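You operate a simulated robot arm through the tools that you are given. There is no shell and no other tool.

You run a simulated robot arm. Do the job below in one go: nothing can be reset, and whatever is moved stays where it is left.

TASK
Put things in order on the assembly table. At the end: the silver die ring from the assembly table stands where the blue cleaning pad stood; the blue cleaning pad stands where the grey loose roller stood; the grey loose roller stands where the silver pump tube stood; the white bulb box from the assembly table stands where the silver die ring stood; the silver pump tube is on the beige small gasket board; whatever was shut is shut again. Leave all else as you found it, and nothing knocked over. Set down upright: pump tube.

Only the result counts: the job must be done as asked and must still hold three seconds after the hand-in. Knocking over, shifting, dropping, spilling or breaking anything else fails it.

THE ROBOT
A 6-joint arm with a two-finger gripper, fixed in place. Base frame: the origin is at the foot of the arm, x ahead of it, y to its left, z up; the work surface is at about z = 0. Readings come in m, rad, newtons and seconds.
With the tool pointing down near the work surface it reaches from about 0.24 to 0.62 m from the base axis. Its first joint turns from -1.152 to 1.152 rad. Payload 1.37 kg.
Tool frame: the origin (TCP) lies between the finger pads and is the grasp point; the fingertips stand 0.022 m ahead of it; z points along the fingers, y is the line along which they close. The gripper opens to 0.092 m; its body begins 0.065 m behind the TCP.
Orientation is that of the tool frame in the base frame, as [roll, pitch, yaw] about the fixed x, y, z axes, in that order (R = Rz(yaw) Ry(pitch) Rx(roll)). With the fingers straight down and closing along the base's y, the tool's x points along the base's -x, its y along +y and its z along -z.

THE INTERFACE
- The arm moves only by the tool servo_tool. Its argument "rows" is a list that holds one entry, the list of rows, each a list of 7 numbers: the shift along the tool's x, y, z in m, then the turn, a rotation vector about the tool's x, y, z in degrees, then the gripper command, from -1 (fully open) to 1 (shut), values between in proportion. In form: [[[dx, dy, dz, wx, wy, wz, claw], ...]]. A call has 1 to 20 rows; each row is the pose to reach, as a shift and turn from the pose commanded when the call began, along the tool's axes at that moment. A row lasts 0.2 s, in which the tool goes at most 0.05 m and 0.15 rad; a call with a longer step from one row to the next is refused whole, and so is a gripper value outside its range. Where a pose cannot be reached the arm comes as near as it can. A force on the tool above 40 N (or 10 N above the force at the start of the call, whichever is more), or a blocked arm, ends the call early, and 0.2 s more pass. Each finger travels about 0.0599 m/s and halts on what it meets, pressing with about 26 N; the grip force reading is that of the motor and also rises with nothing between the fingers. The clock runs only during rows and for 0.2 s after the last one: add rows that repeat a pose to give the fingers time. The reply holds the time, the measured pose of the TCP, the force on the tool along the base axes, the opening and the grip force, in the units named above and with some noise, with the torque about the TCP (base axes, N m) and any sound that the robot's microphone picked up.
- Cameras (640 x 400 px; columns grow to the right, rows downward): "scene" is fixed at [0.0331, -0.4325, 0.5789]; the picture's right is [0.79, -0.61, 0.00], its down [-0.37, -0.49, -0.79] and it looks along [0.48, 0.63, -0.61] (base axes); focal length 286 px, centre (320, 200). "wrist" rides on the gripper at [0.071, 0.019, -0.102] in the tool frame; the picture's right is [-0.26, 0.96, 0.00], its down [-0.75, -0.21, -0.63] and it looks along [-0.60, -0.16, 0.78] (tool axes); focal length 280 px, centre (320, 200). There is no depth. A picture from a camera that has moved, and an enlarged one, comes with that camera's place and axes in the base frame and with its lens.
- snapshot(camera): a new picture of that camera. It takes no simulated time.
- enlarge(camera, box): a new picture of the part [left, top, right, bottom] of that camera's present view, enlarged. It takes no simulated time.
- sign_off(): hands the job in; it is judged then, once.

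Nothing tells you positions but the pictures and the camera data. Unless the task says otherwise, let go and move clear before handing in.

The tools are called after ">>>" by a JSON object that holds its "api" and its "payload". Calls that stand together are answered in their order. servo_tool: Moves the arm, as the interface text tells. Its arguments: {"type":"object","properties":{"rows":{"type":"array"}},"required":["rows"]} The other tools are called the same way: snapshot (camera) takes a picture; enlarge (camera, box) takes an enlarged picture of a part of a camera's view; sign_off () hands the job in.

At the start:

```text
time_s: 0.0
ee_pos: [0.3978, 0.0971, 0.3677]
orientation: [3.141, 0.0, -3.141]
ft_force: [0.4, 0.5, 0.1]
wrist_torque: [0.01, 0.0, 0.0]
gripper_width: 0.0922
grip_force: 0.1
```

scene: 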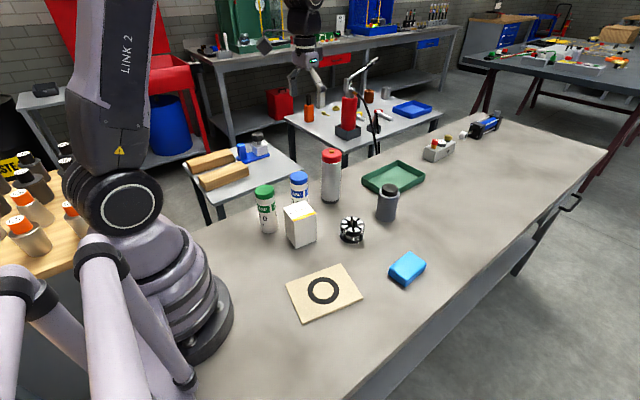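
wrist: 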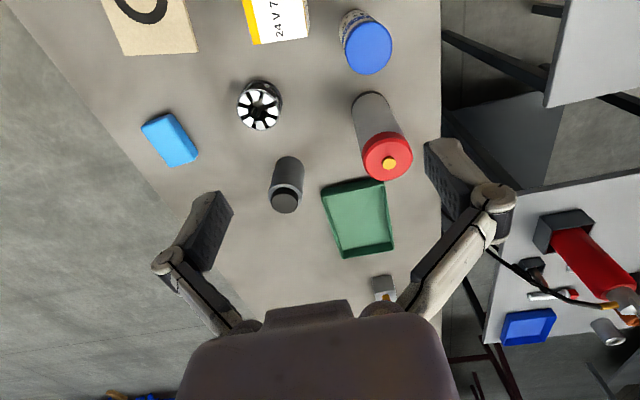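

I see a table with a beige board, a white box, a die ring, a blue pad, a grey cylinder, canisters and a green tray. I'll look closer to identify each item before I move anything.

>>> {"api": "enlarge", "payload": {"camera": "scene", "box": [240, 130, 440, 255]}}

>>> {"api": "enlarge", "payload": {"camera": "scene", "box": [270, 200, 470, 325]}}

>>> {"api": "enlarge", "payload": {"camera": "scene", "box": [360, 90, 560, 215]}}

>>> {"api": "enlarge", "payload": {"camera": "wrist", "box": [80, 0, 440, 225]}}

```text
3.20 times, centred on (340, 192) of scene
camera zoom: at [0.0331, -0.4325, 0.5789], right [0.79, -0.61, 0.0], down [-0.37, -0.49, -0.79], along [0.48, 0.63, -0.61], focal length 916 px, centre (256, 224)
```

zoom: 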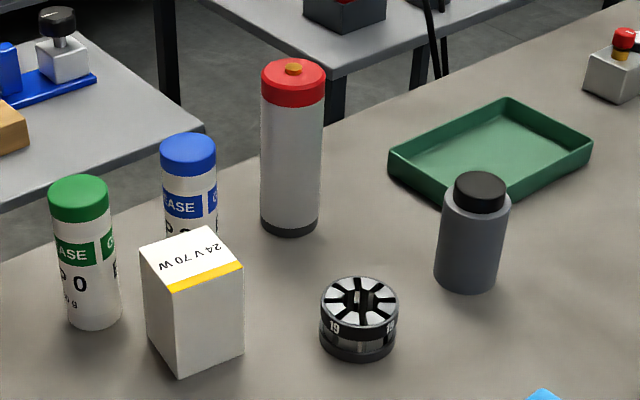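

```text
3.20 times, centred on (370, 262) of scene
camera zoom: at [0.0331, -0.4325, 0.5789], right [0.79, -0.61, 0.0], down [-0.37, -0.49, -0.79], along [0.48, 0.63, -0.61], focal length 916 px, centre (160, 0)
```

zoom: 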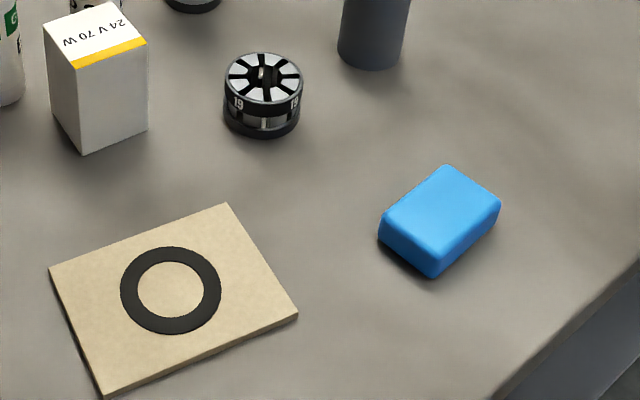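

```text
3.20 times, centred on (460, 152) of scene
camera zoom: at [0.0331, -0.4325, 0.5789], right [0.79, -0.61, 0.0], down [-0.37, -0.49, -0.79], along [0.48, 0.63, -0.61], focal length 916 px, centre (-128, 352)
```

zoom: 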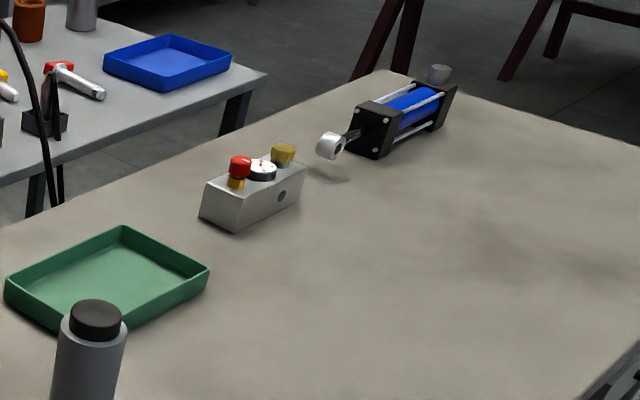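

```text
1.78 times, centred on (260, 112) of wrist
camera zoom: at [0.3261, 0.1156, 0.4701], right [0.26, 0.96, 0.0], down [0.75, -0.21, 0.63], along [0.6, -0.16, -0.78], focal length 498 px, centre (427, 356)
```

zoom: 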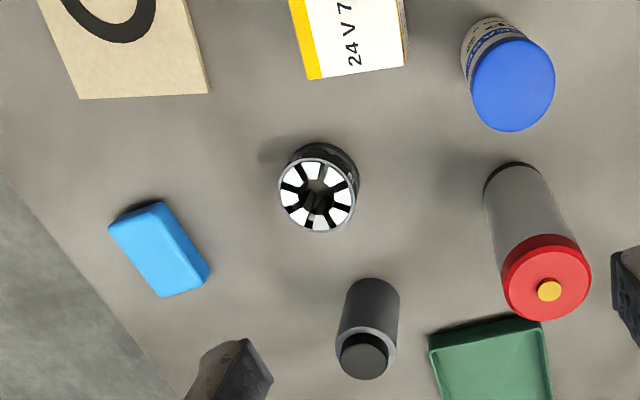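

The items are the collet-like die ring near (0.458, -0.023), the blue pad near (0.476, -0.20), the grey roller near (0.596, -0.03), the red-capped silver pump tube near (0.516, 0.14), the box near (0.34, 0.056) and the board near (0.278, -0.127). First I'll hover over the pump tube to refine its position.

>>> {"api": "servo_tool", "payload": {"rows": [[[-0.024, 0.008, 0.016, 0, 0, 0, -1], [-0.048, 0.017, 0.032, 0, 0, 0, -1], [-0.072, 0.025, 0.048, 0, 0, 0, -1], [-0.096, 0.034, 0.064, 0, 0, 0, -1], [-0.118, 0.042, 0.08, 0, 0, 0, -1], [-0.118, 0.042, 0.08, 0, 0, 0, -1]]]}}

>>> {"api": "snapshot", "payload": {"camera": "wrist"}}

>>> {"api": "snapshot", "payload": {"camera": "scene"}}

```text
time_s: 1.4
ee_pos: [0.5169, 0.1385, 0.2861]
orientation: [3.141, 0.001, -3.141]
ft_force: [0.1, -0.2, 0.3]
wrist_torque: [0.03, 0.03, -0.02]
gripper_width: 0.0923
grip_force: 0.0
```

```text
taken
camera wrist: at [0.4455, 0.1577, 0.3897], right [0.26, 0.96, 0.0], down [0.75, -0.2, 0.63], along [0.6, -0.16, -0.78], focal length 280 px, centre (320, 200)
```

wrist: 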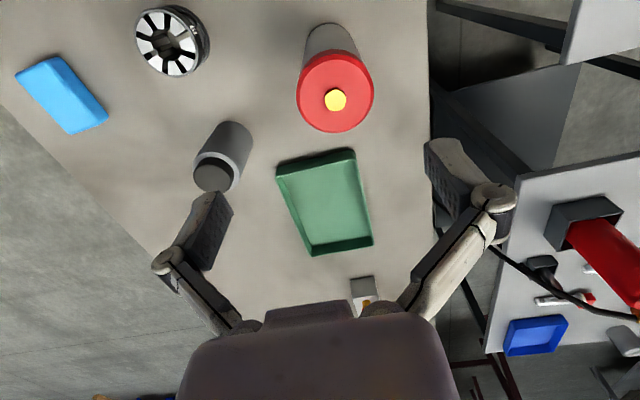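

```text
taken
```

scene: 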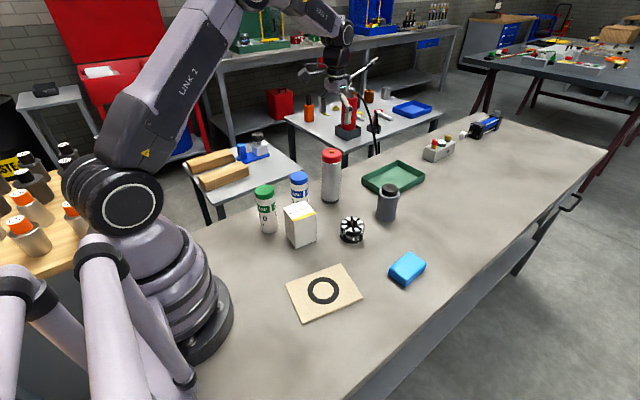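

The gripper hovers above the red-capped tube. I'll enlarge the view to measure its centre precisely.

>>> {"api": "enlarge", "payload": {"camera": "wrist", "box": [240, 0, 432, 120]}}

>>> {"api": "enlarge", "payload": {"camera": "scene", "box": [282, 130, 378, 230]}}

>>> {"api": "enlarge", "payload": {"camera": "wrist", "box": [120, 0, 440, 200]}}

```text
3.33 times, centred on (336, 60) of wrist
camera zoom: at [0.4455, 0.1577, 0.3897], right [0.26, 0.96, 0.0], down [0.75, -0.2, 0.63], along [0.6, -0.16, -0.78], focal length 935 px, centre (267, 667)
```

zoom: 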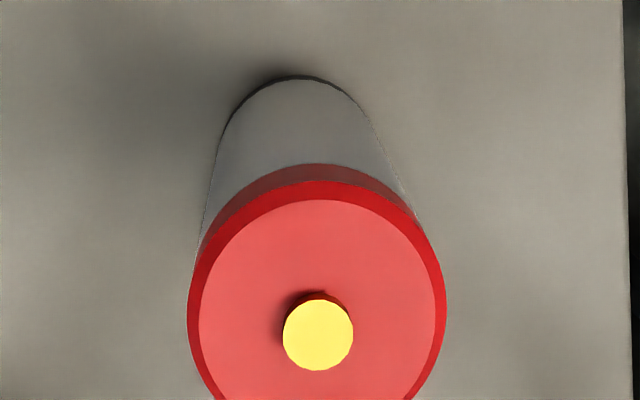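

```text
4.00 times, centred on (330, 180) of scene
camera zoom: at [0.0332, -0.4325, 0.5789], right [0.79, -0.61, 0.0], down [-0.37, -0.49, -0.79], along [0.48, 0.63, -0.61], focal length 1145 px, centre (280, 280)
```

zoom: 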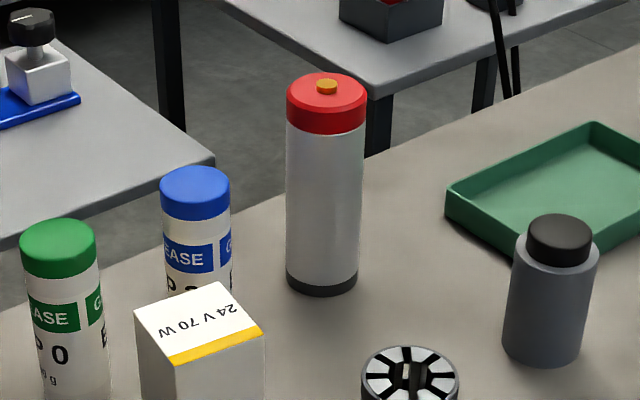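

```text
2.00 times, centred on (280, 100) of wrist
camera zoom: at [0.4455, 0.1577, 0.3897], right [0.26, 0.96, 0.0], down [0.75, -0.2, 0.63], along [0.6, -0.16, -0.78], focal length 561 px, centre (400, 400)
```

zoom: 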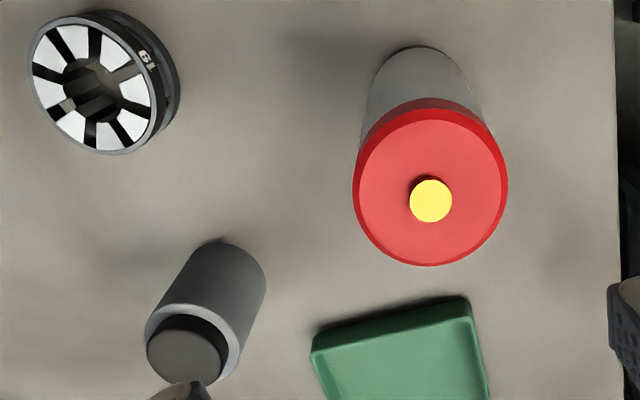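

The two cameras disagree by about 8 mm in y, so I'll check the scene camera against the visible fingertips.

>>> {"api": "enlarge", "payload": {"camera": "scene", "box": [284, 50, 380, 110]}}

>>> {"api": "enlarge", "payload": {"camera": "wrist", "box": [140, 110, 540, 360]}}

```text
6.67 times, centred on (332, 80) of scene
camera zoom: at [0.0332, -0.4325, 0.5789], right [0.79, -0.61, 0.0], down [-0.37, -0.49, -0.79], along [0.48, 0.63, -0.61], focal length 1908 px, centre (240, 1000)
```

zoom: 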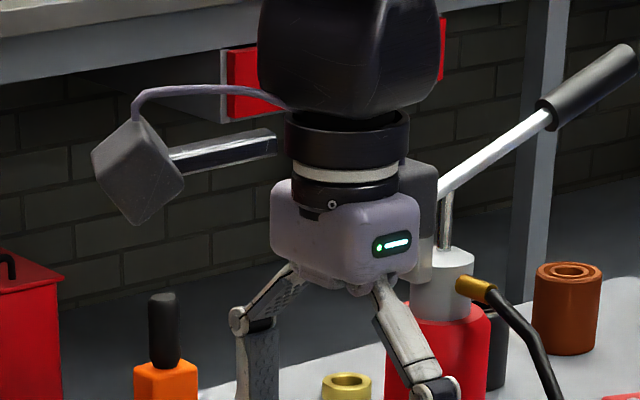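

```text
1.60 times, centred on (340, 235) of wrist
camera zoom: at [0.4455, 0.1577, 0.3897], right [0.26, 0.96, 0.0], down [0.75, -0.2, 0.63], along [0.6, -0.16, -0.78], focal length 449 px, centre (288, 144)
```

zoom: 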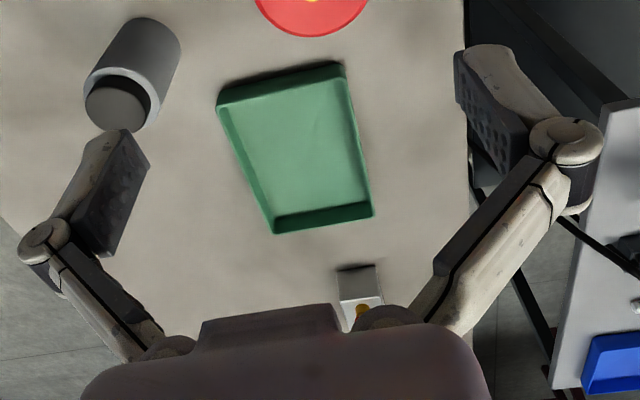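

>>> {"api": "enlarge", "payload": {"camera": "scene", "box": [300, 70, 380, 150]}}

```text
5.00 times, centred on (340, 110) of scene
camera zoom: at [0.0332, -0.4325, 0.5789], right [0.79, -0.61, 0.0], down [-0.37, -0.49, -0.79], along [0.48, 0.63, -0.61], focal length 1431 px, centre (220, 650)
```

zoom: 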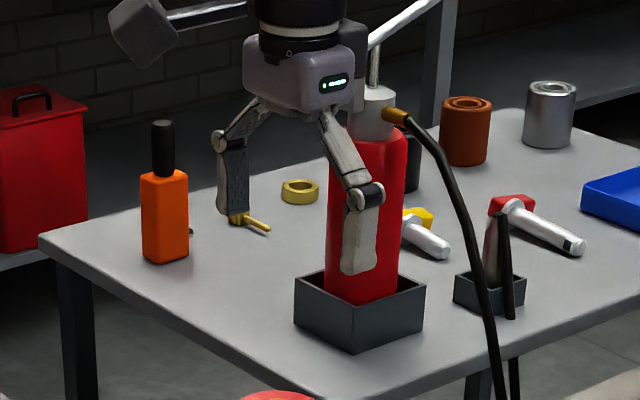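

The wrist camera and a refined scene pitch agree on a tube axis near (0.519, 0.150), height about 0.17. I'll shift over it, come down part way and check the alignment.

>>> {"api": "servo_tool", "payload": {"rows": [[[-0.001, 0.006, 0.02, 0, 0, 0, -1], [-0.002, 0.0115, 0.04, 0, 0, 0, -1], [-0.002, 0.0115, 0.06, 0, 0, 0, -1], [-0.002, 0.0115, 0.06, 0, 0, 0, -1]]]}}

>>> {"api": "enlarge", "payload": {"camera": "wrist", "box": [160, 0, 480, 200]}}

```text
time_s: 2.4
ee_pos: [0.5181, 0.1493, 0.2278]
orientation: [-3.141, 0.0, -3.141]
ft_force: [0.2, -0.2, 0.7]
wrist_torque: [0.0, -0.03, 0.01]
gripper_width: 0.092
grip_force: 0.1
```

```text
2.00 times, centred on (320, 100) of wrist
camera zoom: at [0.4469, 0.1689, 0.3299], right [0.26, 0.96, 0.0], down [0.75, -0.21, 0.63], along [0.6, -0.16, -0.78], focal length 561 px, centre (320, 400)
```

zoom: 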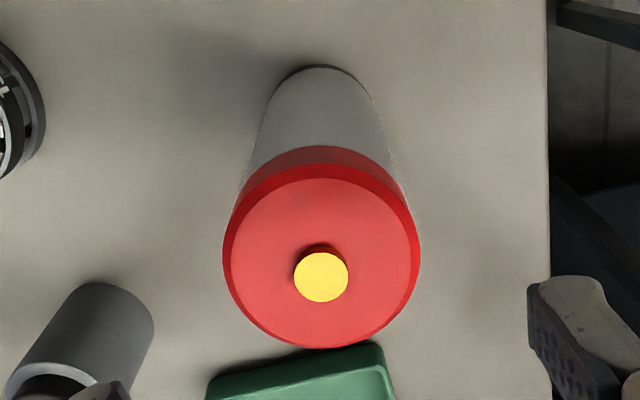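

The tube axis now sits at the picture's centre column, so its position is (0.5200, 0.1494). I'll descend to z≈0.12, below the cap, and close.

>>> {"api": "servo_tool", "payload": {"rows": [[[-0.001, 0, 0.025, 0, 0, 0, -1], [-0.0015, 0, 0.05, 0, 0, 0, -1], [-0.0015, 0, 0.075, 0, 0, 0, -1], [-0.0015, 0, 0.095, 0, 0, 0, -1], [-0.0015, 0, 0.107, 0, 0, 0, -1], [-0.0015, 0, 0.107, 0, 0, 0, -1]]]}}

>>> {"api": "snapshot", "payload": {"camera": "wrist"}}

>>> {"api": "enlarge", "payload": {"camera": "scene", "box": [270, 90, 430, 230]}}

```text
time_s: 3.8
ee_pos: [0.5214, 0.1523, 0.1226]
orientation: [-3.141, 0.002, -3.141]
ft_force: [-2.0, -2.4, 8.6]
wrist_torque: [-0.17, -0.13, -0.05]
gripper_width: 0.0921
grip_force: 0.0
```

```text
taken
camera wrist: at [0.4492, 0.1711, 0.2245], right [0.26, 0.96, 0.0], down [0.75, -0.21, 0.63], along [0.6, -0.16, -0.78], focal length 280 px, centre (320, 200)
```

wrist: 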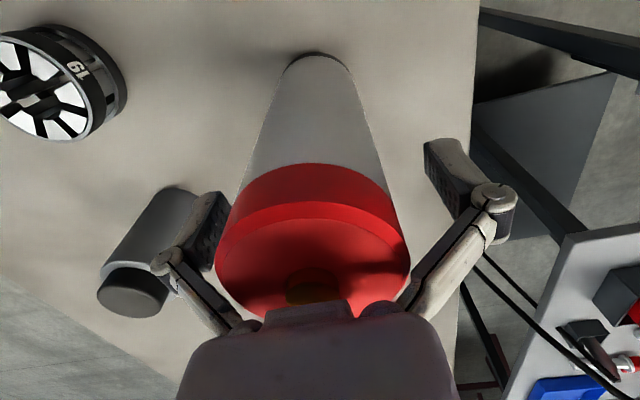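

```text
2.86 times, centred on (350, 160) of scene
camera zoom: at [0.0331, -0.4325, 0.5789], right [0.79, -0.61, 0.0], down [-0.37, -0.49, -0.79], along [0.48, 0.63, -0.61], focal length 818 px, centre (234, 314)
```

zoom: 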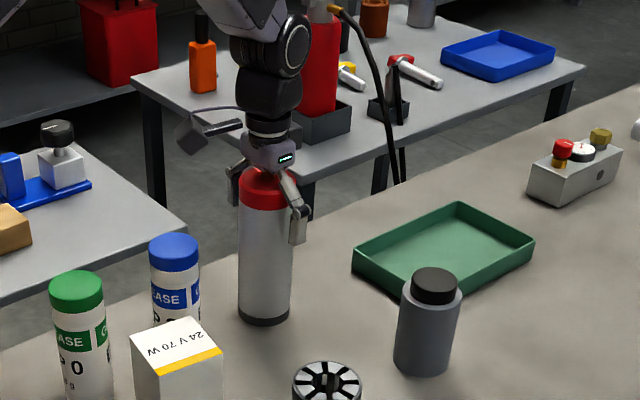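

The gripper body touched the tube's top (8.6 N), so the tube is a bit taller than I measured. I'll back up about 1 cm before closing and recheck.

>>> {"api": "servo_tool", "payload": {"rows": [[[0, 0, -0.006, 0, 0, 0, -1], [0, 0, -0.012, 0, 0, 0, -1], [0, 0, -0.012, 0, 0, 0, -1]]]}}

>>> {"api": "snapshot", "payload": {"camera": "wrist"}}

>>> {"api": "enlarge", "payload": {"camera": "scene", "box": [282, 130, 378, 230]}}

```text
time_s: 4.6
ee_pos: [0.52, 0.1504, 0.1335]
orientation: [3.141, 0.001, -3.141]
ft_force: [0.1, 0.7, -0.2]
wrist_torque: [0.01, 0.0, -0.01]
gripper_width: 0.0919
grip_force: 0.1
```

```text
taken
camera wrist: at [0.4478, 0.1703, 0.2358], right [0.26, 0.96, 0.0], down [0.75, -0.2, 0.62], along [0.6, -0.16, -0.78], focal length 280 px, centre (320, 200)
```

wrist: 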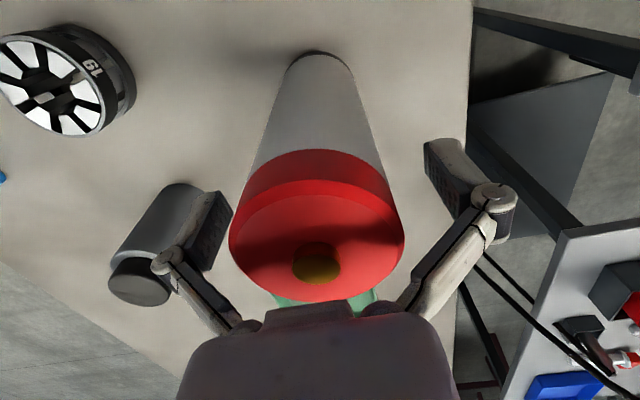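

```text
4.00 times, centred on (330, 180) of scene
camera zoom: at [0.0331, -0.4325, 0.5789], right [0.79, -0.61, 0.0], down [-0.37, -0.49, -0.79], along [0.48, 0.63, -0.61], focal length 1145 px, centre (280, 280)
```

zoom: 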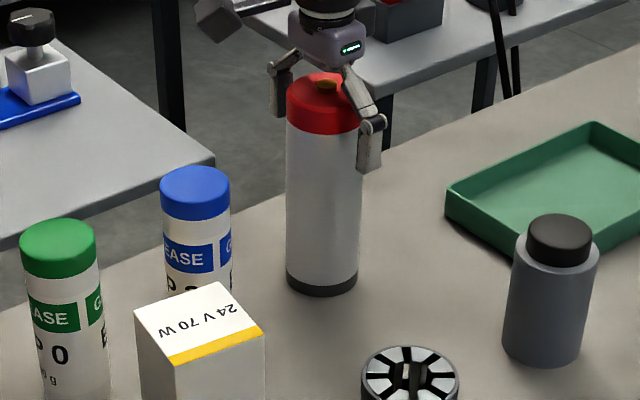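

The tube is unmoved. I'll lower 4 mm and close the fingers.

>>> {"api": "servo_tool", "payload": {"rows": [[[0, 0, 0.004, 0, 0, 0, -1], [0, 0, 0.004, 0, 0, 0, 0], [0, 0, 0.004, 0, 0, 0, 1], [0, 0, 0.004, 0, 0, 0, 1], [0, 0, 0.004, 0, 0, 0, 1], [0, 0, 0.004, 0, 0, 0, 1]]]}}

>>> {"api": "snapshot", "payload": {"camera": "wrist"}}

>>> {"api": "enlarge", "payload": {"camera": "scene", "box": [282, 130, 378, 230]}}

```text
time_s: 6.0
ee_pos: [0.5204, 0.1507, 0.1307]
orientation: [3.14, 0.005, 3.141]
ft_force: [-5.4, -6.8, 26.6]
wrist_torque: [0.02, 0.23, 0.04]
gripper_width: 0.0709
grip_force: 26.1
```

```text
taken
camera wrist: at [0.4483, 0.1697, 0.2327], right [0.26, 0.96, 0.0], down [0.75, -0.21, 0.63], along [0.61, -0.16, -0.78], focal length 280 px, centre (320, 200)
```

wrist: 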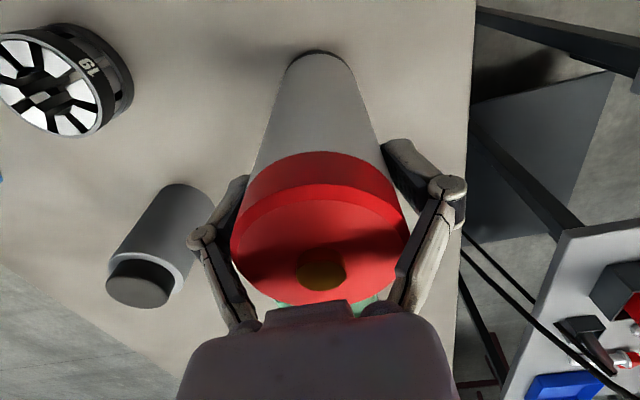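

```text
4.00 times, centred on (330, 180) of scene
camera zoom: at [0.033, -0.4325, 0.5789], right [0.79, -0.61, 0.0], down [-0.37, -0.49, -0.79], along [0.48, 0.63, -0.61], focal length 1145 px, centre (280, 280)
```

zoom: 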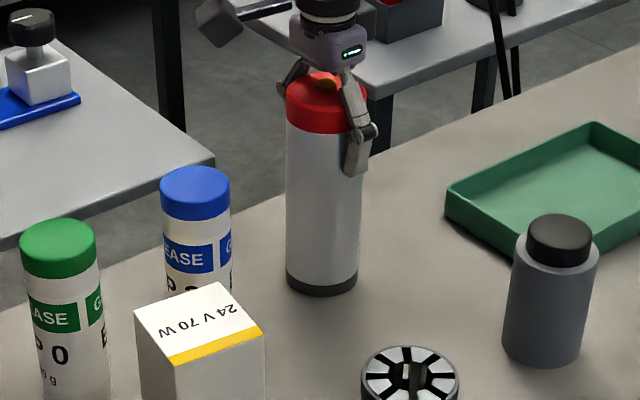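

The grip stopped at 0.071 m with an upward load because the finger linkages caught the cap rim. I'll open, move up about 2 cm and grip with the pads over the cap and upper body.

>>> {"api": "servo_tool", "payload": {"rows": [[[0, 0, 0, 0, 0, 0, -1], [0, 0, 0, 0, 0, 0, -1], [0, 0, -0.01, 0, 0, 0, -1], [0, 0, -0.02, 0, 0, 0, -1], [0, 0, -0.02, 0, 0, 0, -1]]]}}

>>> {"api": "snapshot", "payload": {"camera": "wrist"}}

>>> {"api": "enlarge", "payload": {"camera": "scene", "box": [302, 120, 366, 220]}}

```text
time_s: 7.2
ee_pos: [0.5196, 0.1507, 0.1481]
orientation: [-3.141, -0.001, 3.14]
ft_force: [1.2, 0.3, 0.1]
wrist_torque: [0.04, 0.01, 0.0]
gripper_width: 0.0918
grip_force: 0.1
```

```text
taken
camera wrist: at [0.4482, 0.1691, 0.2511], right [0.26, 0.96, 0.0], down [0.75, -0.21, 0.63], along [0.6, -0.16, -0.78], focal length 280 px, centre (320, 200)
```

wrist: 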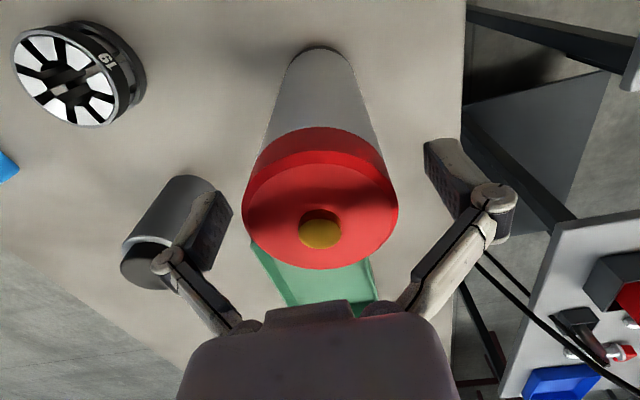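

```text
4.00 times, centred on (334, 170) of scene
camera zoom: at [0.0331, -0.4325, 0.5789], right [0.79, -0.61, 0.0], down [-0.37, -0.49, -0.79], along [0.48, 0.63, -0.61], focal length 1145 px, centre (264, 320)
```

zoom: 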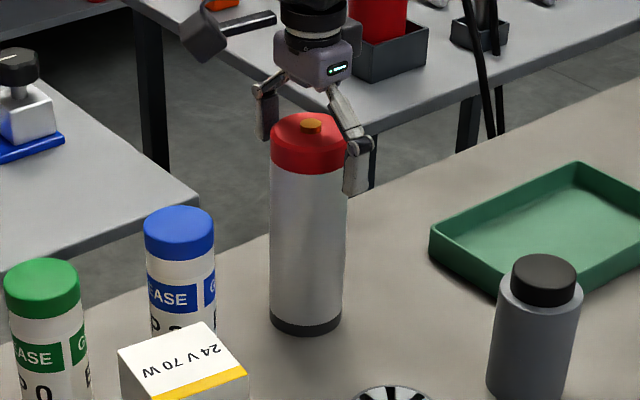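

The tube still stands and the hand is clear at z=0.148. I'll close now, with a hold at the end.

>>> {"api": "servo_tool", "payload": {"rows": [[[0, 0, 0, 0, 0, 0, 0], [0, 0, 0, 0, 0, 0, 1], [0, 0, 0, 0, 0, 0, 1], [0, 0, 0, 0, 0, 0, 1]]]}}

>>> {"api": "snapshot", "payload": {"camera": "wrist"}}

>>> {"api": "enlarge", "payload": {"camera": "scene", "box": [302, 120, 366, 220]}}

```text
time_s: 8.2
ee_pos: [0.52, 0.1496, 0.1493]
orientation: [-3.142, 0.0, -3.141]
ft_force: [-0.6, -2.6, 3.3]
wrist_torque: [-0.11, 0.03, 0.03]
gripper_width: 0.0591
grip_force: 26.5
```

```text
taken
camera wrist: at [0.4482, 0.169, 0.2511], right [0.26, 0.96, 0.0], down [0.75, -0.2, 0.63], along [0.6, -0.16, -0.78], focal length 280 px, centre (320, 200)
```

wrist: 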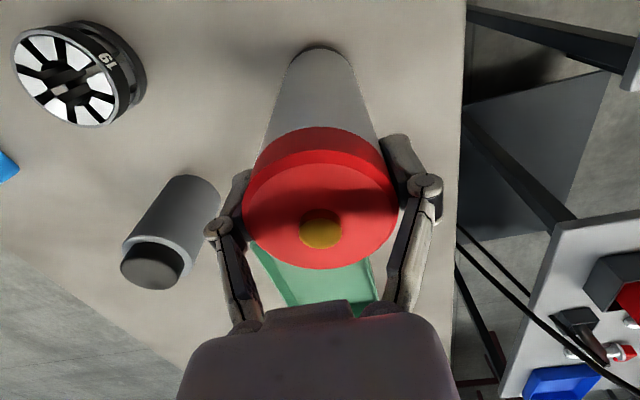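

```text
4.00 times, centred on (334, 170) of scene
camera zoom: at [0.0331, -0.4325, 0.5789], right [0.79, -0.61, 0.0], down [-0.37, -0.49, -0.79], along [0.48, 0.63, -0.61], focal length 1145 px, centre (264, 320)
```

zoom: 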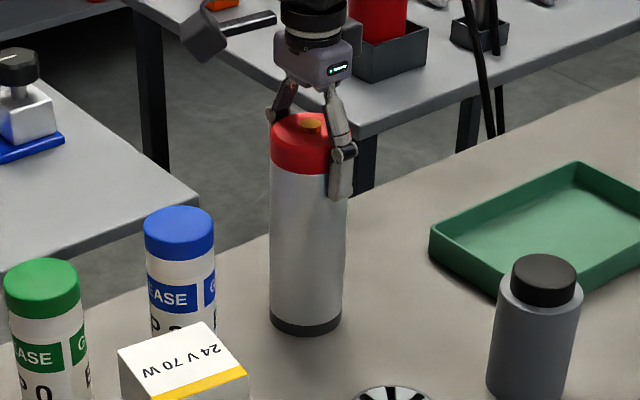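

The fingers hold at 0.059 m with little side load. I'll lift gently first and check that it holds.

>>> {"api": "servo_tool", "payload": {"rows": [[[0, 0, -0.01, 0, 0, 0, 1], [0, 0, -0.02, 0, 0, 0, 1], [0, 0, -0.04, 0, 0, 0, 1], [0, 0, -0.04, 0, 0, 0, 1]]]}}

>>> {"api": "enlarge", "payload": {"camera": "scene", "box": [270, 90, 430, 230]}}

```text
time_s: 9.2
ee_pos: [0.5194, 0.1502, 0.1879]
orientation: [3.141, -0.001, 3.141]
ft_force: [0.3, -0.8, -5.4]
wrist_torque: [0.01, -0.02, 0.01]
gripper_width: 0.0584
grip_force: 25.8
```

```text
2.86 times, centred on (350, 160) of scene
camera zoom: at [0.0332, -0.4324, 0.5789], right [0.79, -0.61, 0.0], down [-0.37, -0.49, -0.79], along [0.48, 0.63, -0.61], focal length 818 px, centre (234, 314)
```

zoom: 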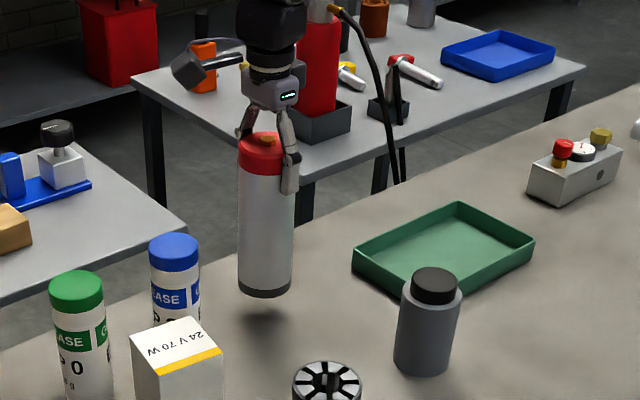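

The tube is up, weighing about 5.5 N. I'll raise it to z≈0.30 and carry it over to the gasket board, centre about (0.2795, -0.1235).

>>> {"api": "servo_tool", "payload": {"rows": [[[0, 0, -0.03, 0, 0, 0, 1], [0, 0, -0.06, 0, 0, 0, 1], [0, 0, -0.09, 0, 0, 0, 1], [0, 0, -0.115, 0, 0, 0, 1], [0.0185, -0.021, -0.115, 0, 0, 0, 1], [0.037, -0.042, -0.115, 0, 0, 0, 1], [0.0554, -0.0631, -0.115, 0, 0, 0, 1], [0.0738, -0.0842, -0.115, 0, 0, 0, 1], [0.0923, -0.1052, -0.115, 0, 0, 0, 1], [0.1108, -0.1262, -0.115, 0, 0, 0, 1], [0.1292, -0.1473, -0.115, 0, 0, 0, 1], [0.1477, -0.1683, -0.115, 0, 0, 0, 1], [0.1662, -0.1893, -0.115, 0, 0, 0, 1], [0.1846, -0.2104, -0.115, 0, 0, 0, 1], [0.2031, -0.2314, -0.115, 0, 0, 0, 1], [0.2215, -0.2525, -0.115, 0, 0, 0, 1], [0.24, -0.2735, -0.115, 0, 0, 0, 1], [0.24, -0.2735, -0.115, 0, 0, 0, 1]]]}}

>>> {"api": "snapshot", "payload": {"camera": "scene"}}

>>> {"api": "snapshot", "payload": {"camera": "wrist"}}

```text
time_s: 13.0
ee_pos: [0.2782, -0.1246, 0.3017]
orientation: [-3.141, 0.0, 3.141]
ft_force: [-0.2, 0.4, -6.1]
wrist_torque: [-0.01, -0.02, 0.01]
gripper_width: 0.0589
grip_force: 26.2
```

```text
taken
```

scene: 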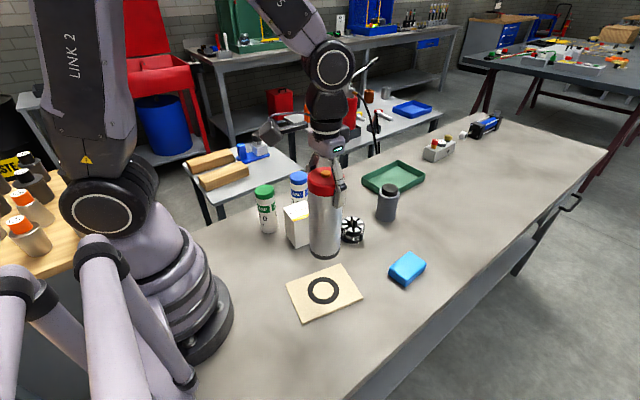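

```text
taken
camera wrist: at [0.2067, -0.1054, 0.4046], right [0.26, 0.96, 0.0], down [0.75, -0.2, 0.63], along [0.6, -0.16, -0.78], focal length 280 px, centre (320, 200)
```

wrist: 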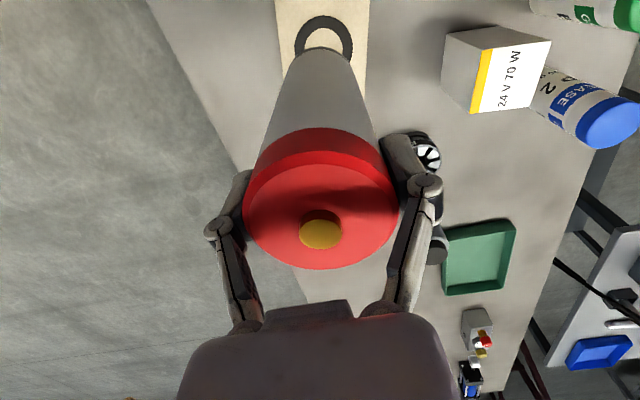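

The board ring lies almost straight below the tube. I'll correct y by +2.5 mm and descend to just above the board.

>>> {"api": "servo_tool", "payload": {"rows": [[[0, 0.001, 0.025, 0, 0, 0, 1], [0, 0.0025, 0.05, 0, 0, 0, 1], [0, 0.0025, 0.075, 0, 0, 0, 1], [0, 0.0025, 0.1, 0, 0, 0, 1], [0, 0.0025, 0.12, 0, 0, 0, 1], [0, 0.0025, 0.134, 0, 0, 0, 1], [0, 0.0025, 0.134, 0, 0, 0, 1]]]}}

>>> {"api": "enlarge", "payload": {"camera": "scene", "box": [260, 180, 400, 330]}}

>>> {"api": "snapshot", "payload": {"camera": "wrist"}}

```text
time_s: 14.6
ee_pos: [0.2791, -0.1206, 0.1691]
orientation: [-3.14, 0.001, -3.141]
ft_force: [0.3, -0.2, -5.4]
wrist_torque: [0.0, 0.03, 0.03]
gripper_width: 0.059
grip_force: 26.7
```

```text
2.67 times, centred on (330, 255) of scene
camera zoom: at [0.0332, -0.4325, 0.5789], right [0.79, -0.61, 0.0], down [-0.37, -0.49, -0.79], along [0.48, 0.63, -0.61], focal length 763 px, centre (293, 53)
```

zoom: 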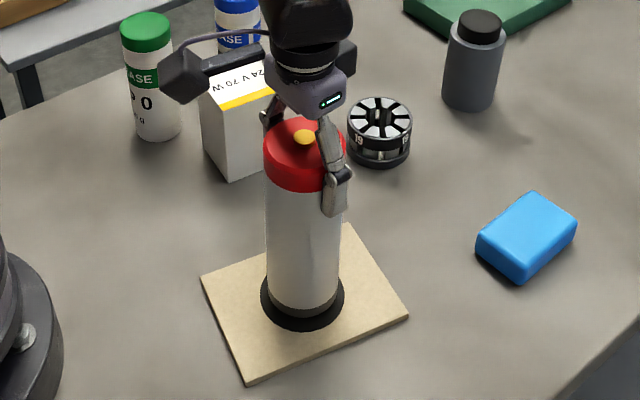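

```text
taken
camera wrist: at [0.2076, -0.1016, 0.2705], right [0.26, 0.96, 0.0], down [0.75, -0.21, 0.63], along [0.6, -0.16, -0.78], focal length 280 px, centre (320, 200)
```

wrist: 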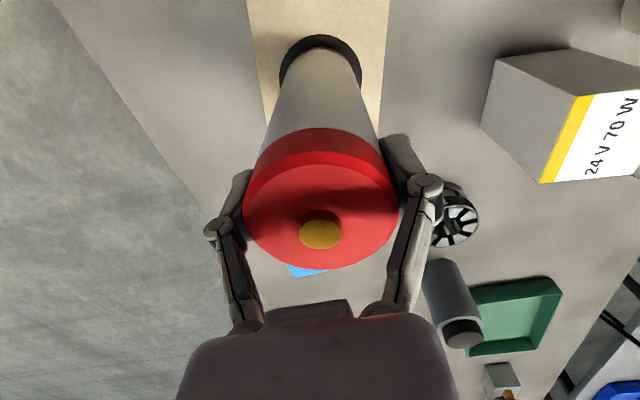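

It's well centred over the ring. I'll lower in small steps until it makes contact.

>>> {"api": "servo_tool", "payload": {"rows": [[[0, 0, 0.002, 0, 0, 0, 1], [0, 0, 0.004, 0, 0, 0, 1], [0, 0, 0.006, 0, 0, 0, 1], [0, 0, 0.008, 0, 0, 0, 1], [0, 0, 0.008, 0, 0, 0, 1]]]}}

>>> {"api": "enlarge", "payload": {"camera": "scene", "box": [280, 240, 360, 300]}}

```text
time_s: 15.8
ee_pos: [0.2795, -0.1207, 0.1618]
orientation: [3.14, 0.001, -3.141]
ft_force: [0.2, 0.3, -5.8]
wrist_torque: [-0.02, 0.02, 0.01]
gripper_width: 0.0591
grip_force: 25.7
```

```text
6.67 times, centred on (320, 270) of scene
camera zoom: at [0.0332, -0.4325, 0.5789], right [0.79, -0.61, 0.0], down [-0.37, -0.49, -0.79], along [0.48, 0.63, -0.61], focal length 1908 px, centre (320, -267)
```

zoom: 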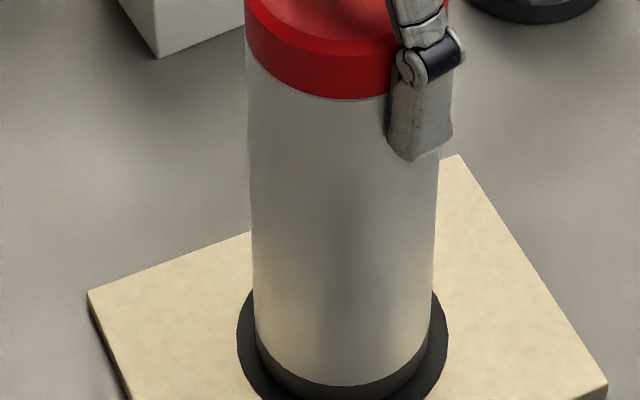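

>>> {"api": "servo_tool", "payload": {"rows": [[[0, 0, 0.001, 0, 0, 0, 1], [0, 0, 0.002, 0, 0, 0, 1], [0, 0, 0.003, 0, 0, 0, 1], [0, 0, 0.004, 0, 0, 0, 1], [0, 0, 0.004, 0, 0, 0, 1]]]}}

```text
time_s: 17.0
ee_pos: [0.2788, -0.1216, 0.1574]
orientation: [-3.14, 0.001, 3.141]
ft_force: [-0.1, 0.5, -6.2]
wrist_torque: [-0.02, 0.05, 0.0]
gripper_width: 0.0588
grip_force: 26.4
```

No contact yet. I'll keep lowering in small steps.

>>> {"api": "servo_tool", "payload": {"rows": [[[0, 0, 0.001, 0, 0, 0, 1], [0, 0, 0.002, 0, 0, 0, 1], [0, 0, 0.003, 0, 0, 0, 1], [0, 0, 0.003, 0, 0, 0, 1]]]}}

>>> {"api": "enlarge", "payload": {"camera": "scene", "box": [280, 250, 360, 310]}}

```text
time_s: 18.0
ee_pos: [0.2796, -0.1215, 0.1532]
orientation: [3.141, 0.003, -3.14]
ft_force: [-1.5, -0.8, 15.0]
wrist_torque: [-0.05, -0.14, -0.01]
gripper_width: 0.0588
grip_force: 26.4
```

```text
6.67 times, centred on (320, 280) of scene
camera zoom: at [0.0331, -0.4324, 0.5789], right [0.79, -0.61, 0.0], down [-0.37, -0.49, -0.79], along [0.48, 0.63, -0.61], focal length 1908 px, centre (320, -333)
```

zoom: 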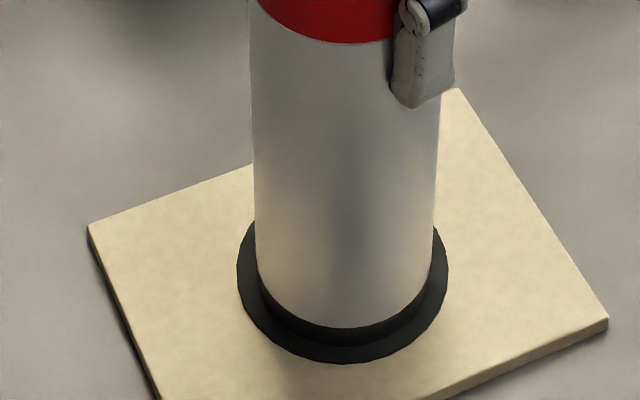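

Contact made; the tube stands on the board. I'll ease up 1 mm to take off the press, open the fingers and rise straight up.

>>> {"api": "servo_tool", "payload": {"rows": [[[0, 0, -0.001, 0, 0, 0, 1], [0, 0, -0.001, 0, 0, 0, 0], [0, 0, -0.001, 0, 0, 0, -1], [0, 0, -0.001, 0, 0, 0, -1], [0, 0, -0.001, 0, 0, 0, -1]]]}}

>>> {"api": "enlarge", "payload": {"camera": "scene", "box": [260, 180, 400, 330]}}

>>> {"api": "snapshot", "payload": {"camera": "wrist"}}

```text
time_s: 19.2
ee_pos: [0.2791, -0.1207, 0.1543]
orientation: [-3.14, -0.001, -3.141]
ft_force: [0.5, -0.8, -0.4]
wrist_torque: [0.0, -0.02, -0.01]
gripper_width: 0.092
grip_force: 0.0
```

```text
2.67 times, centred on (330, 255) of scene
camera zoom: at [0.0331, -0.4325, 0.5789], right [0.79, -0.61, 0.0], down [-0.37, -0.49, -0.79], along [0.48, 0.63, -0.61], focal length 763 px, centre (293, 53)
```

zoom: 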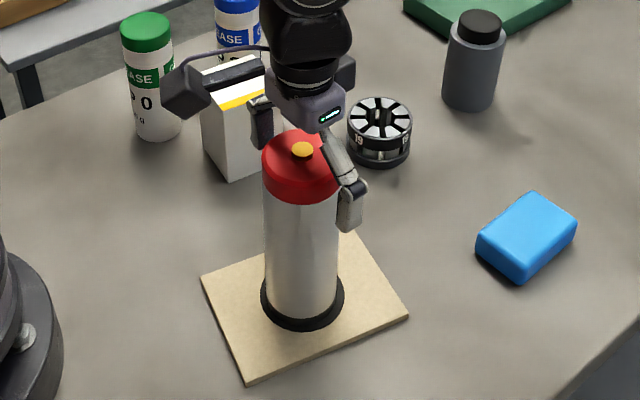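

```text
taken
camera wrist: at [0.2073, -0.1018, 0.2581], right [0.26, 0.96, 0.0], down [0.75, -0.2, 0.63], along [0.6, -0.16, -0.78], focal length 280 px, centre (320, 200)
```

wrist: 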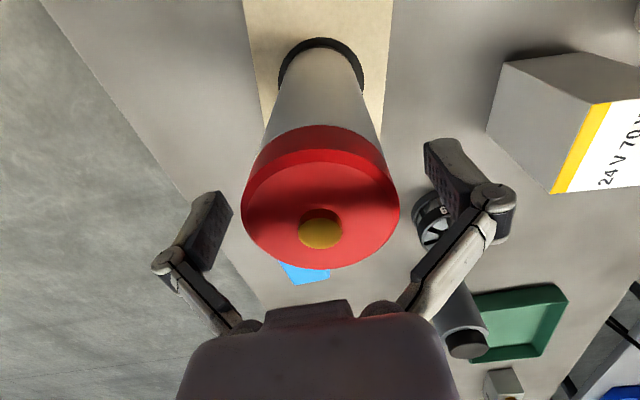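

The tube stands upright on the board. I'll rise and move over to the grey roller to measure it.

>>> {"api": "servo_tool", "payload": {"rows": [[[0, 0, -0.03, 0, 0, 0, -1], [0, 0, -0.06, 0, 0, 0, -1], [0, 0, -0.09, 0, 0, 0, -1], [0, 0, -0.12, 0, 0, 0, -1], [-0.038, 0.0123, -0.13, 0, 0, 0, -1], [-0.076, 0.0246, -0.13, 0, 0, 0, -1], [-0.115, 0.0369, -0.13, 0, 0, 0, -1], [-0.153, 0.0492, -0.13, 0, 0, 0, -1], [-0.191, 0.0615, -0.13, 0, 0, 0, -1], [-0.229, 0.0738, -0.13, 0, 0, 0, -1], [-0.267, 0.0861, -0.12, 0, 0, 0, -1], [-0.3057, 0.0984, -0.1, 0, 0, 0, -1], [-0.3057, 0.0984, -0.1, 0, 0, 0, -1]]]}}

>>> {"api": "snapshot", "payload": {"camera": "wrist"}}

>>> {"api": "snapshot", "payload": {"camera": "scene"}}

```text
time_s: 22.0
ee_pos: [0.5828, -0.022, 0.2534]
orientation: [-3.141, -0.001, 3.141]
ft_force: [0.4, 0.6, -0.5]
wrist_torque: [0.0, -0.01, 0.03]
gripper_width: 0.0919
grip_force: 0.1
```

```text
taken
camera wrist: at [0.5115, -0.0036, 0.3562], right [0.26, 0.96, 0.0], down [0.75, -0.21, 0.62], along [0.6, -0.16, -0.78], focal length 280 px, centre (320, 200)
```

wrist: 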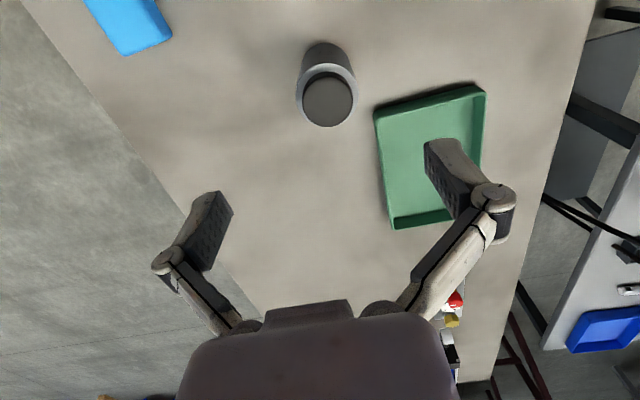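

```text
taken
```

scene: 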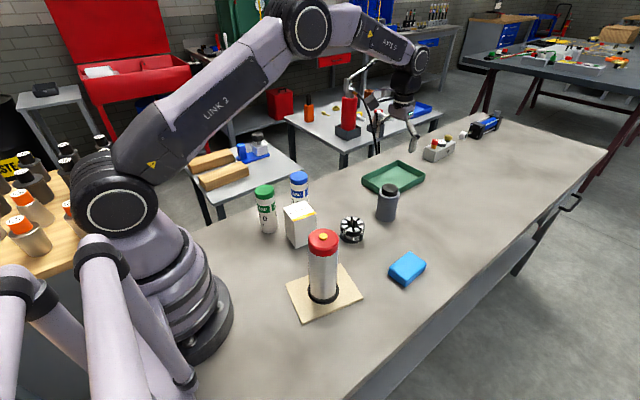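

>>> {"api": "enlarge", "payload": {"camera": "wrist", "box": [248, 20, 408, 140]}}

>>> {"api": "enlarge", "payload": {"camera": "scene", "box": [340, 150, 440, 230]}}

```text
3.33 times, centred on (328, 80) of wrist
camera zoom: at [0.5115, -0.0036, 0.3562], right [0.26, 0.96, 0.0], down [0.75, -0.21, 0.62], along [0.6, -0.16, -0.78], focal length 935 px, centre (293, 600)
```

zoom: 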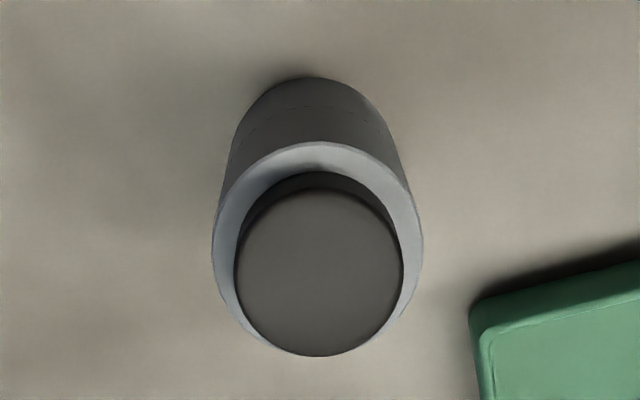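

```text
5.00 times, centred on (390, 190) of scene
camera zoom: at [0.0332, -0.4324, 0.5789], right [0.79, -0.61, 0.0], down [-0.37, -0.49, -0.79], along [0.48, 0.63, -0.61], focal length 1431 px, centre (-30, 250)
```

zoom: 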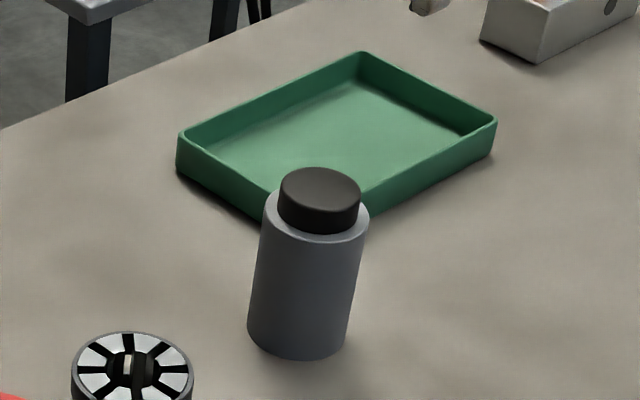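

The roller stands at about (0.600, -0.0205), 0.107 m high, with its shoulder near 0.088. I'll move over it and come down part way to confirm.

>>> {"api": "servo_tool", "payload": {"rows": [[[-0.008, 0.001, 0.025, 0, 0, 0, -1], [-0.015, 0.0015, 0.05, 0, 0, 0, -1], [-0.015, 0.0015, 0.075, 0, 0, 0, -1], [-0.015, 0.0015, 0.095, 0, 0, 0, -1], [-0.015, 0.0015, 0.095, 0, 0, 0, -1]]]}}

>>> {"api": "snapshot", "payload": {"camera": "wrist"}}

```text
time_s: 23.2
ee_pos: [0.599, -0.0186, 0.1597]
orientation: [-3.141, 0.0, 3.14]
ft_force: [-1.1, 0.2, 0.9]
wrist_torque: [-0.01, 0.01, -0.01]
gripper_width: 0.092
grip_force: 0.2
```

```text
taken
camera wrist: at [0.5271, -0.0008, 0.2634], right [0.26, 0.96, 0.0], down [0.75, -0.2, 0.63], along [0.6, -0.16, -0.78], focal length 280 px, centre (320, 200)
```

wrist: 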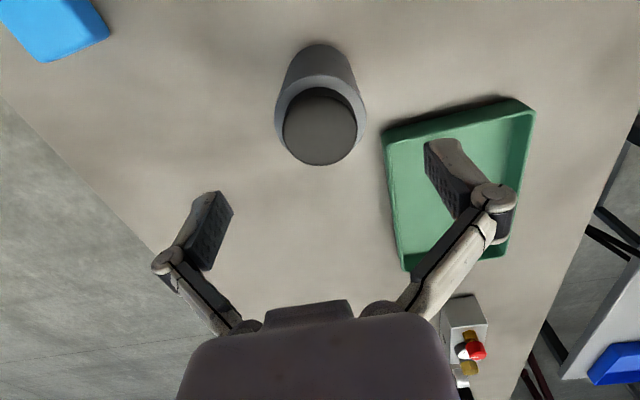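

The roller is centred between the fingers. I'll go down to z≈0.066 and close.

>>> {"api": "servo_tool", "payload": {"rows": [[[0, 0, 0.025, 0, 0, 0, -1], [0, 0, 0.05, 0, 0, 0, -1], [0, 0, 0.075, 0, 0, 0, -1], [0, 0, 0.094, 0, 0, 0, -1], [0, 0, 0.094, 0, 0, 0, -1], [0, 0, 0.094, 0, 0, 0, 0], [0, 0, 0.094, 0, 0, 0, 1], [0, 0, 0.094, 0, 0, 0, 1], [0, 0, 0.094, 0, 0, 0, 1]]]}}

>>> {"api": "snapshot", "payload": {"camera": "wrist"}}

>>> {"api": "enlarge", "payload": {"camera": "scene", "box": [340, 130, 440, 230]}}

```text
time_s: 25.2
ee_pos: [0.6007, -0.0206, 0.066]
orientation: [-3.14, 0.0, -3.142]
ft_force: [0.4, -0.8, 0.1]
wrist_torque: [-0.07, -0.02, 0.01]
gripper_width: 0.0597
grip_force: 25.7
```

```text
taken
camera wrist: at [0.5283, -0.0012, 0.1694], right [0.26, 0.96, 0.0], down [0.75, -0.21, 0.63], along [0.6, -0.16, -0.78], focal length 280 px, centre (320, 200)
```

wrist: 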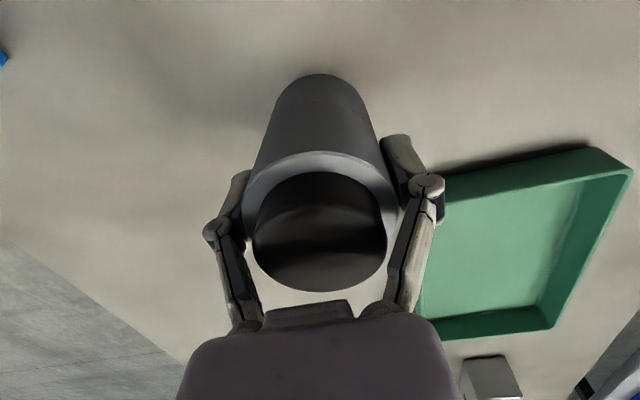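

```text
4.00 times, centred on (390, 180) of scene
camera zoom: at [0.0331, -0.4325, 0.5789], right [0.79, -0.61, 0.0], down [-0.37, -0.49, -0.79], along [0.48, 0.63, -0.61], focal length 1145 px, centre (40, 280)
```

zoom: 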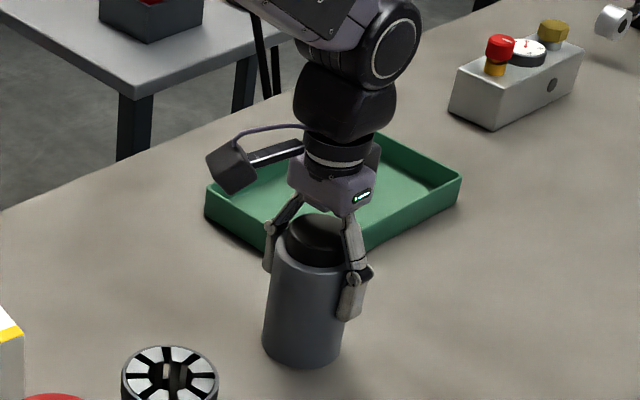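

The roller is gripped cleanly. I'll lift it about 9 cm and carry it to the tube's former place (0.520, 0.150).

>>> {"api": "servo_tool", "payload": {"rows": [[[0, 0, -0.015, 0, 0, 0, 1], [0, 0, -0.04, 0, 0, 0, 1], [0, 0, -0.07, 0, 0, 0, 1], [0, 0, -0.09, 0, 0, 0, 1], [0.0134, 0.0284, -0.09, 0, 0, 0, 1], [0.0267, 0.0568, -0.09, 0, 0, 0, 1], [0.0401, 0.0853, -0.09, 0, 0, 0, 1], [0.0535, 0.1137, -0.09, 0, 0, 0, 1], [0.0668, 0.1421, -0.09, 0, 0, 0, 1], [0.0802, 0.1705, -0.09, 0, 0, 0, 1], [0.0802, 0.1705, -0.09, 0, 0, 0, 1], [0.0802, 0.1705, -0.06, 0, 0, 0, 1], [0.0802, 0.1705, -0.03, 0, 0, 0, 1], [0.0802, 0.1705, -0.012, 0, 0, 0, 1], [0.0802, 0.1705, -0.012, 0, 0, 0, 1]]]}}

>>> {"api": "enlarge", "payload": {"camera": "scene", "box": [240, 110, 440, 235]}}

>>> {"api": "snapshot", "payload": {"camera": "wrist"}}

```text
time_s: 28.4
ee_pos: [0.5183, 0.1493, 0.08]
orientation: [3.141, 0.001, 3.141]
ft_force: [0.3, 0.2, -4.8]
wrist_torque: [0.03, 0.01, 0.01]
gripper_width: 0.0599
grip_force: 26.0
```

```text
3.20 times, centred on (340, 172) of scene
camera zoom: at [0.0332, -0.4324, 0.5789], right [0.79, -0.61, 0.0], down [-0.37, -0.49, -0.79], along [0.48, 0.63, -0.61], focal length 916 px, centre (256, 288)
```

zoom: 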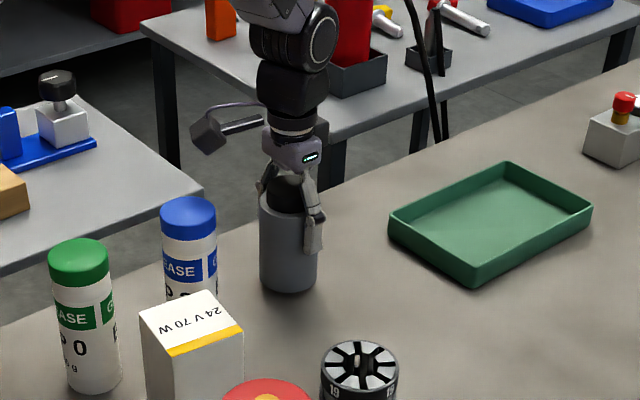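

```text
taken
camera wrist: at [0.4464, 0.1691, 0.1817], right [0.26, 0.96, 0.0], down [0.75, -0.21, 0.63], along [0.6, -0.16, -0.78], focal length 280 px, centre (320, 200)
```

wrist: 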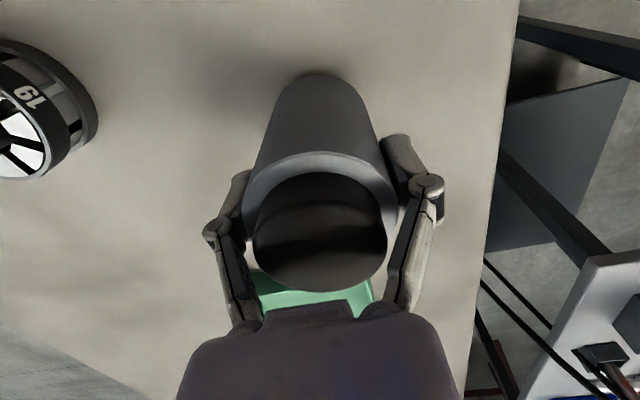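

The roller hovers about 12 mm above the tube's old spot. I'll lower it slowly until it touches.

>>> {"api": "servo_tool", "payload": {"rows": [[[-0.0005, 0.0005, 0.004, 0, 0, 0, 1], [-0.0005, 0.0005, 0.008, 0, 0, 0, 1], [-0.0005, 0.0005, 0.01, 0, 0, 0, 1], [-0.0005, 0.0005, 0.011, 0, 0, 0, 1], [-0.0005, 0.0005, 0.012, 0, 0, 0, 1], [-0.0005, 0.0005, 0.012, 0, 0, 0, 1]]]}}

```text
time_s: 29.8
ee_pos: [0.5207, 0.1511, 0.0675]
orientation: [-3.141, -0.001, 3.141]
ft_force: [-0.9, 0.6, -2.0]
wrist_torque: [-0.05, 0.04, -0.01]
gripper_width: 0.0598
grip_force: 26.1
```

The load has mostly come off, so the roller is just touching. I'll go 0.7 mm more, then open and rise.

>>> {"api": "servo_tool", "payload": {"rows": [[[0, 0, 0.0007, 0, 0, 0, 1], [0, 0, 0.0007, 0, 0, 0, 0.2], [0, 0, 0.0007, 0, 0, 0, -0.5], [0, 0, 0.0007, 0, 0, 0, -1], [0, 0, 0.0007, 0, 0, 0, -1]]]}}

>>> {"api": "snapshot", "payload": {"camera": "wrist"}}

>>> {"api": "enlarge", "payload": {"camera": "scene", "box": [240, 110, 440, 235]}}

```text
time_s: 31.0
ee_pos: [0.521, 0.1501, 0.0663]
orientation: [-3.141, 0.0, -3.141]
ft_force: [0.2, 0.2, -0.3]
wrist_torque: [-0.01, 0.0, 0.01]
gripper_width: 0.0922
grip_force: 0.1
```

```text
taken
camera wrist: at [0.4488, 0.1692, 0.1688], right [0.26, 0.96, 0.0], down [0.75, -0.21, 0.63], along [0.6, -0.16, -0.78], focal length 280 px, centre (320, 200)
```

wrist: 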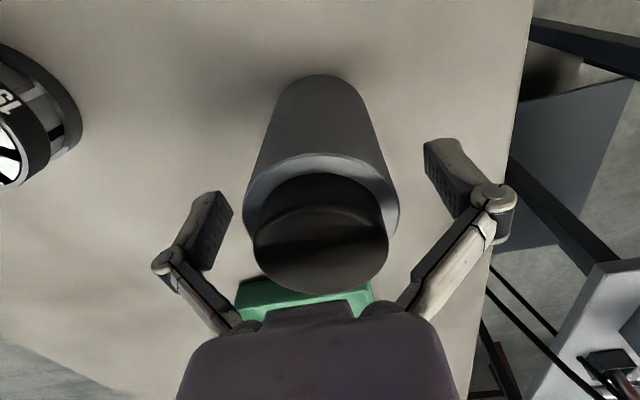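

```text
3.20 times, centred on (340, 172) of scene
camera zoom: at [0.0331, -0.4325, 0.5789], right [0.79, -0.61, 0.0], down [-0.37, -0.49, -0.79], along [0.48, 0.63, -0.61], focal length 916 px, centre (256, 288)
```

zoom: 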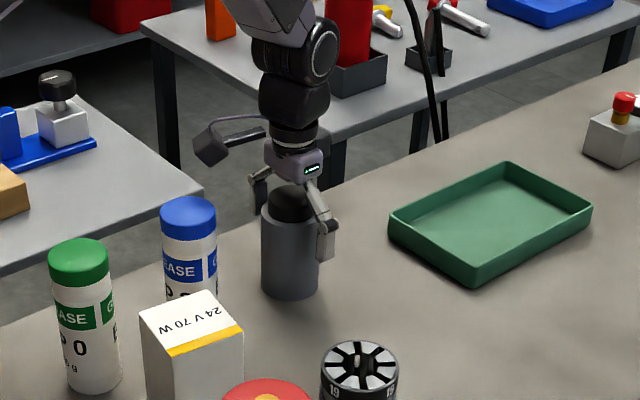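

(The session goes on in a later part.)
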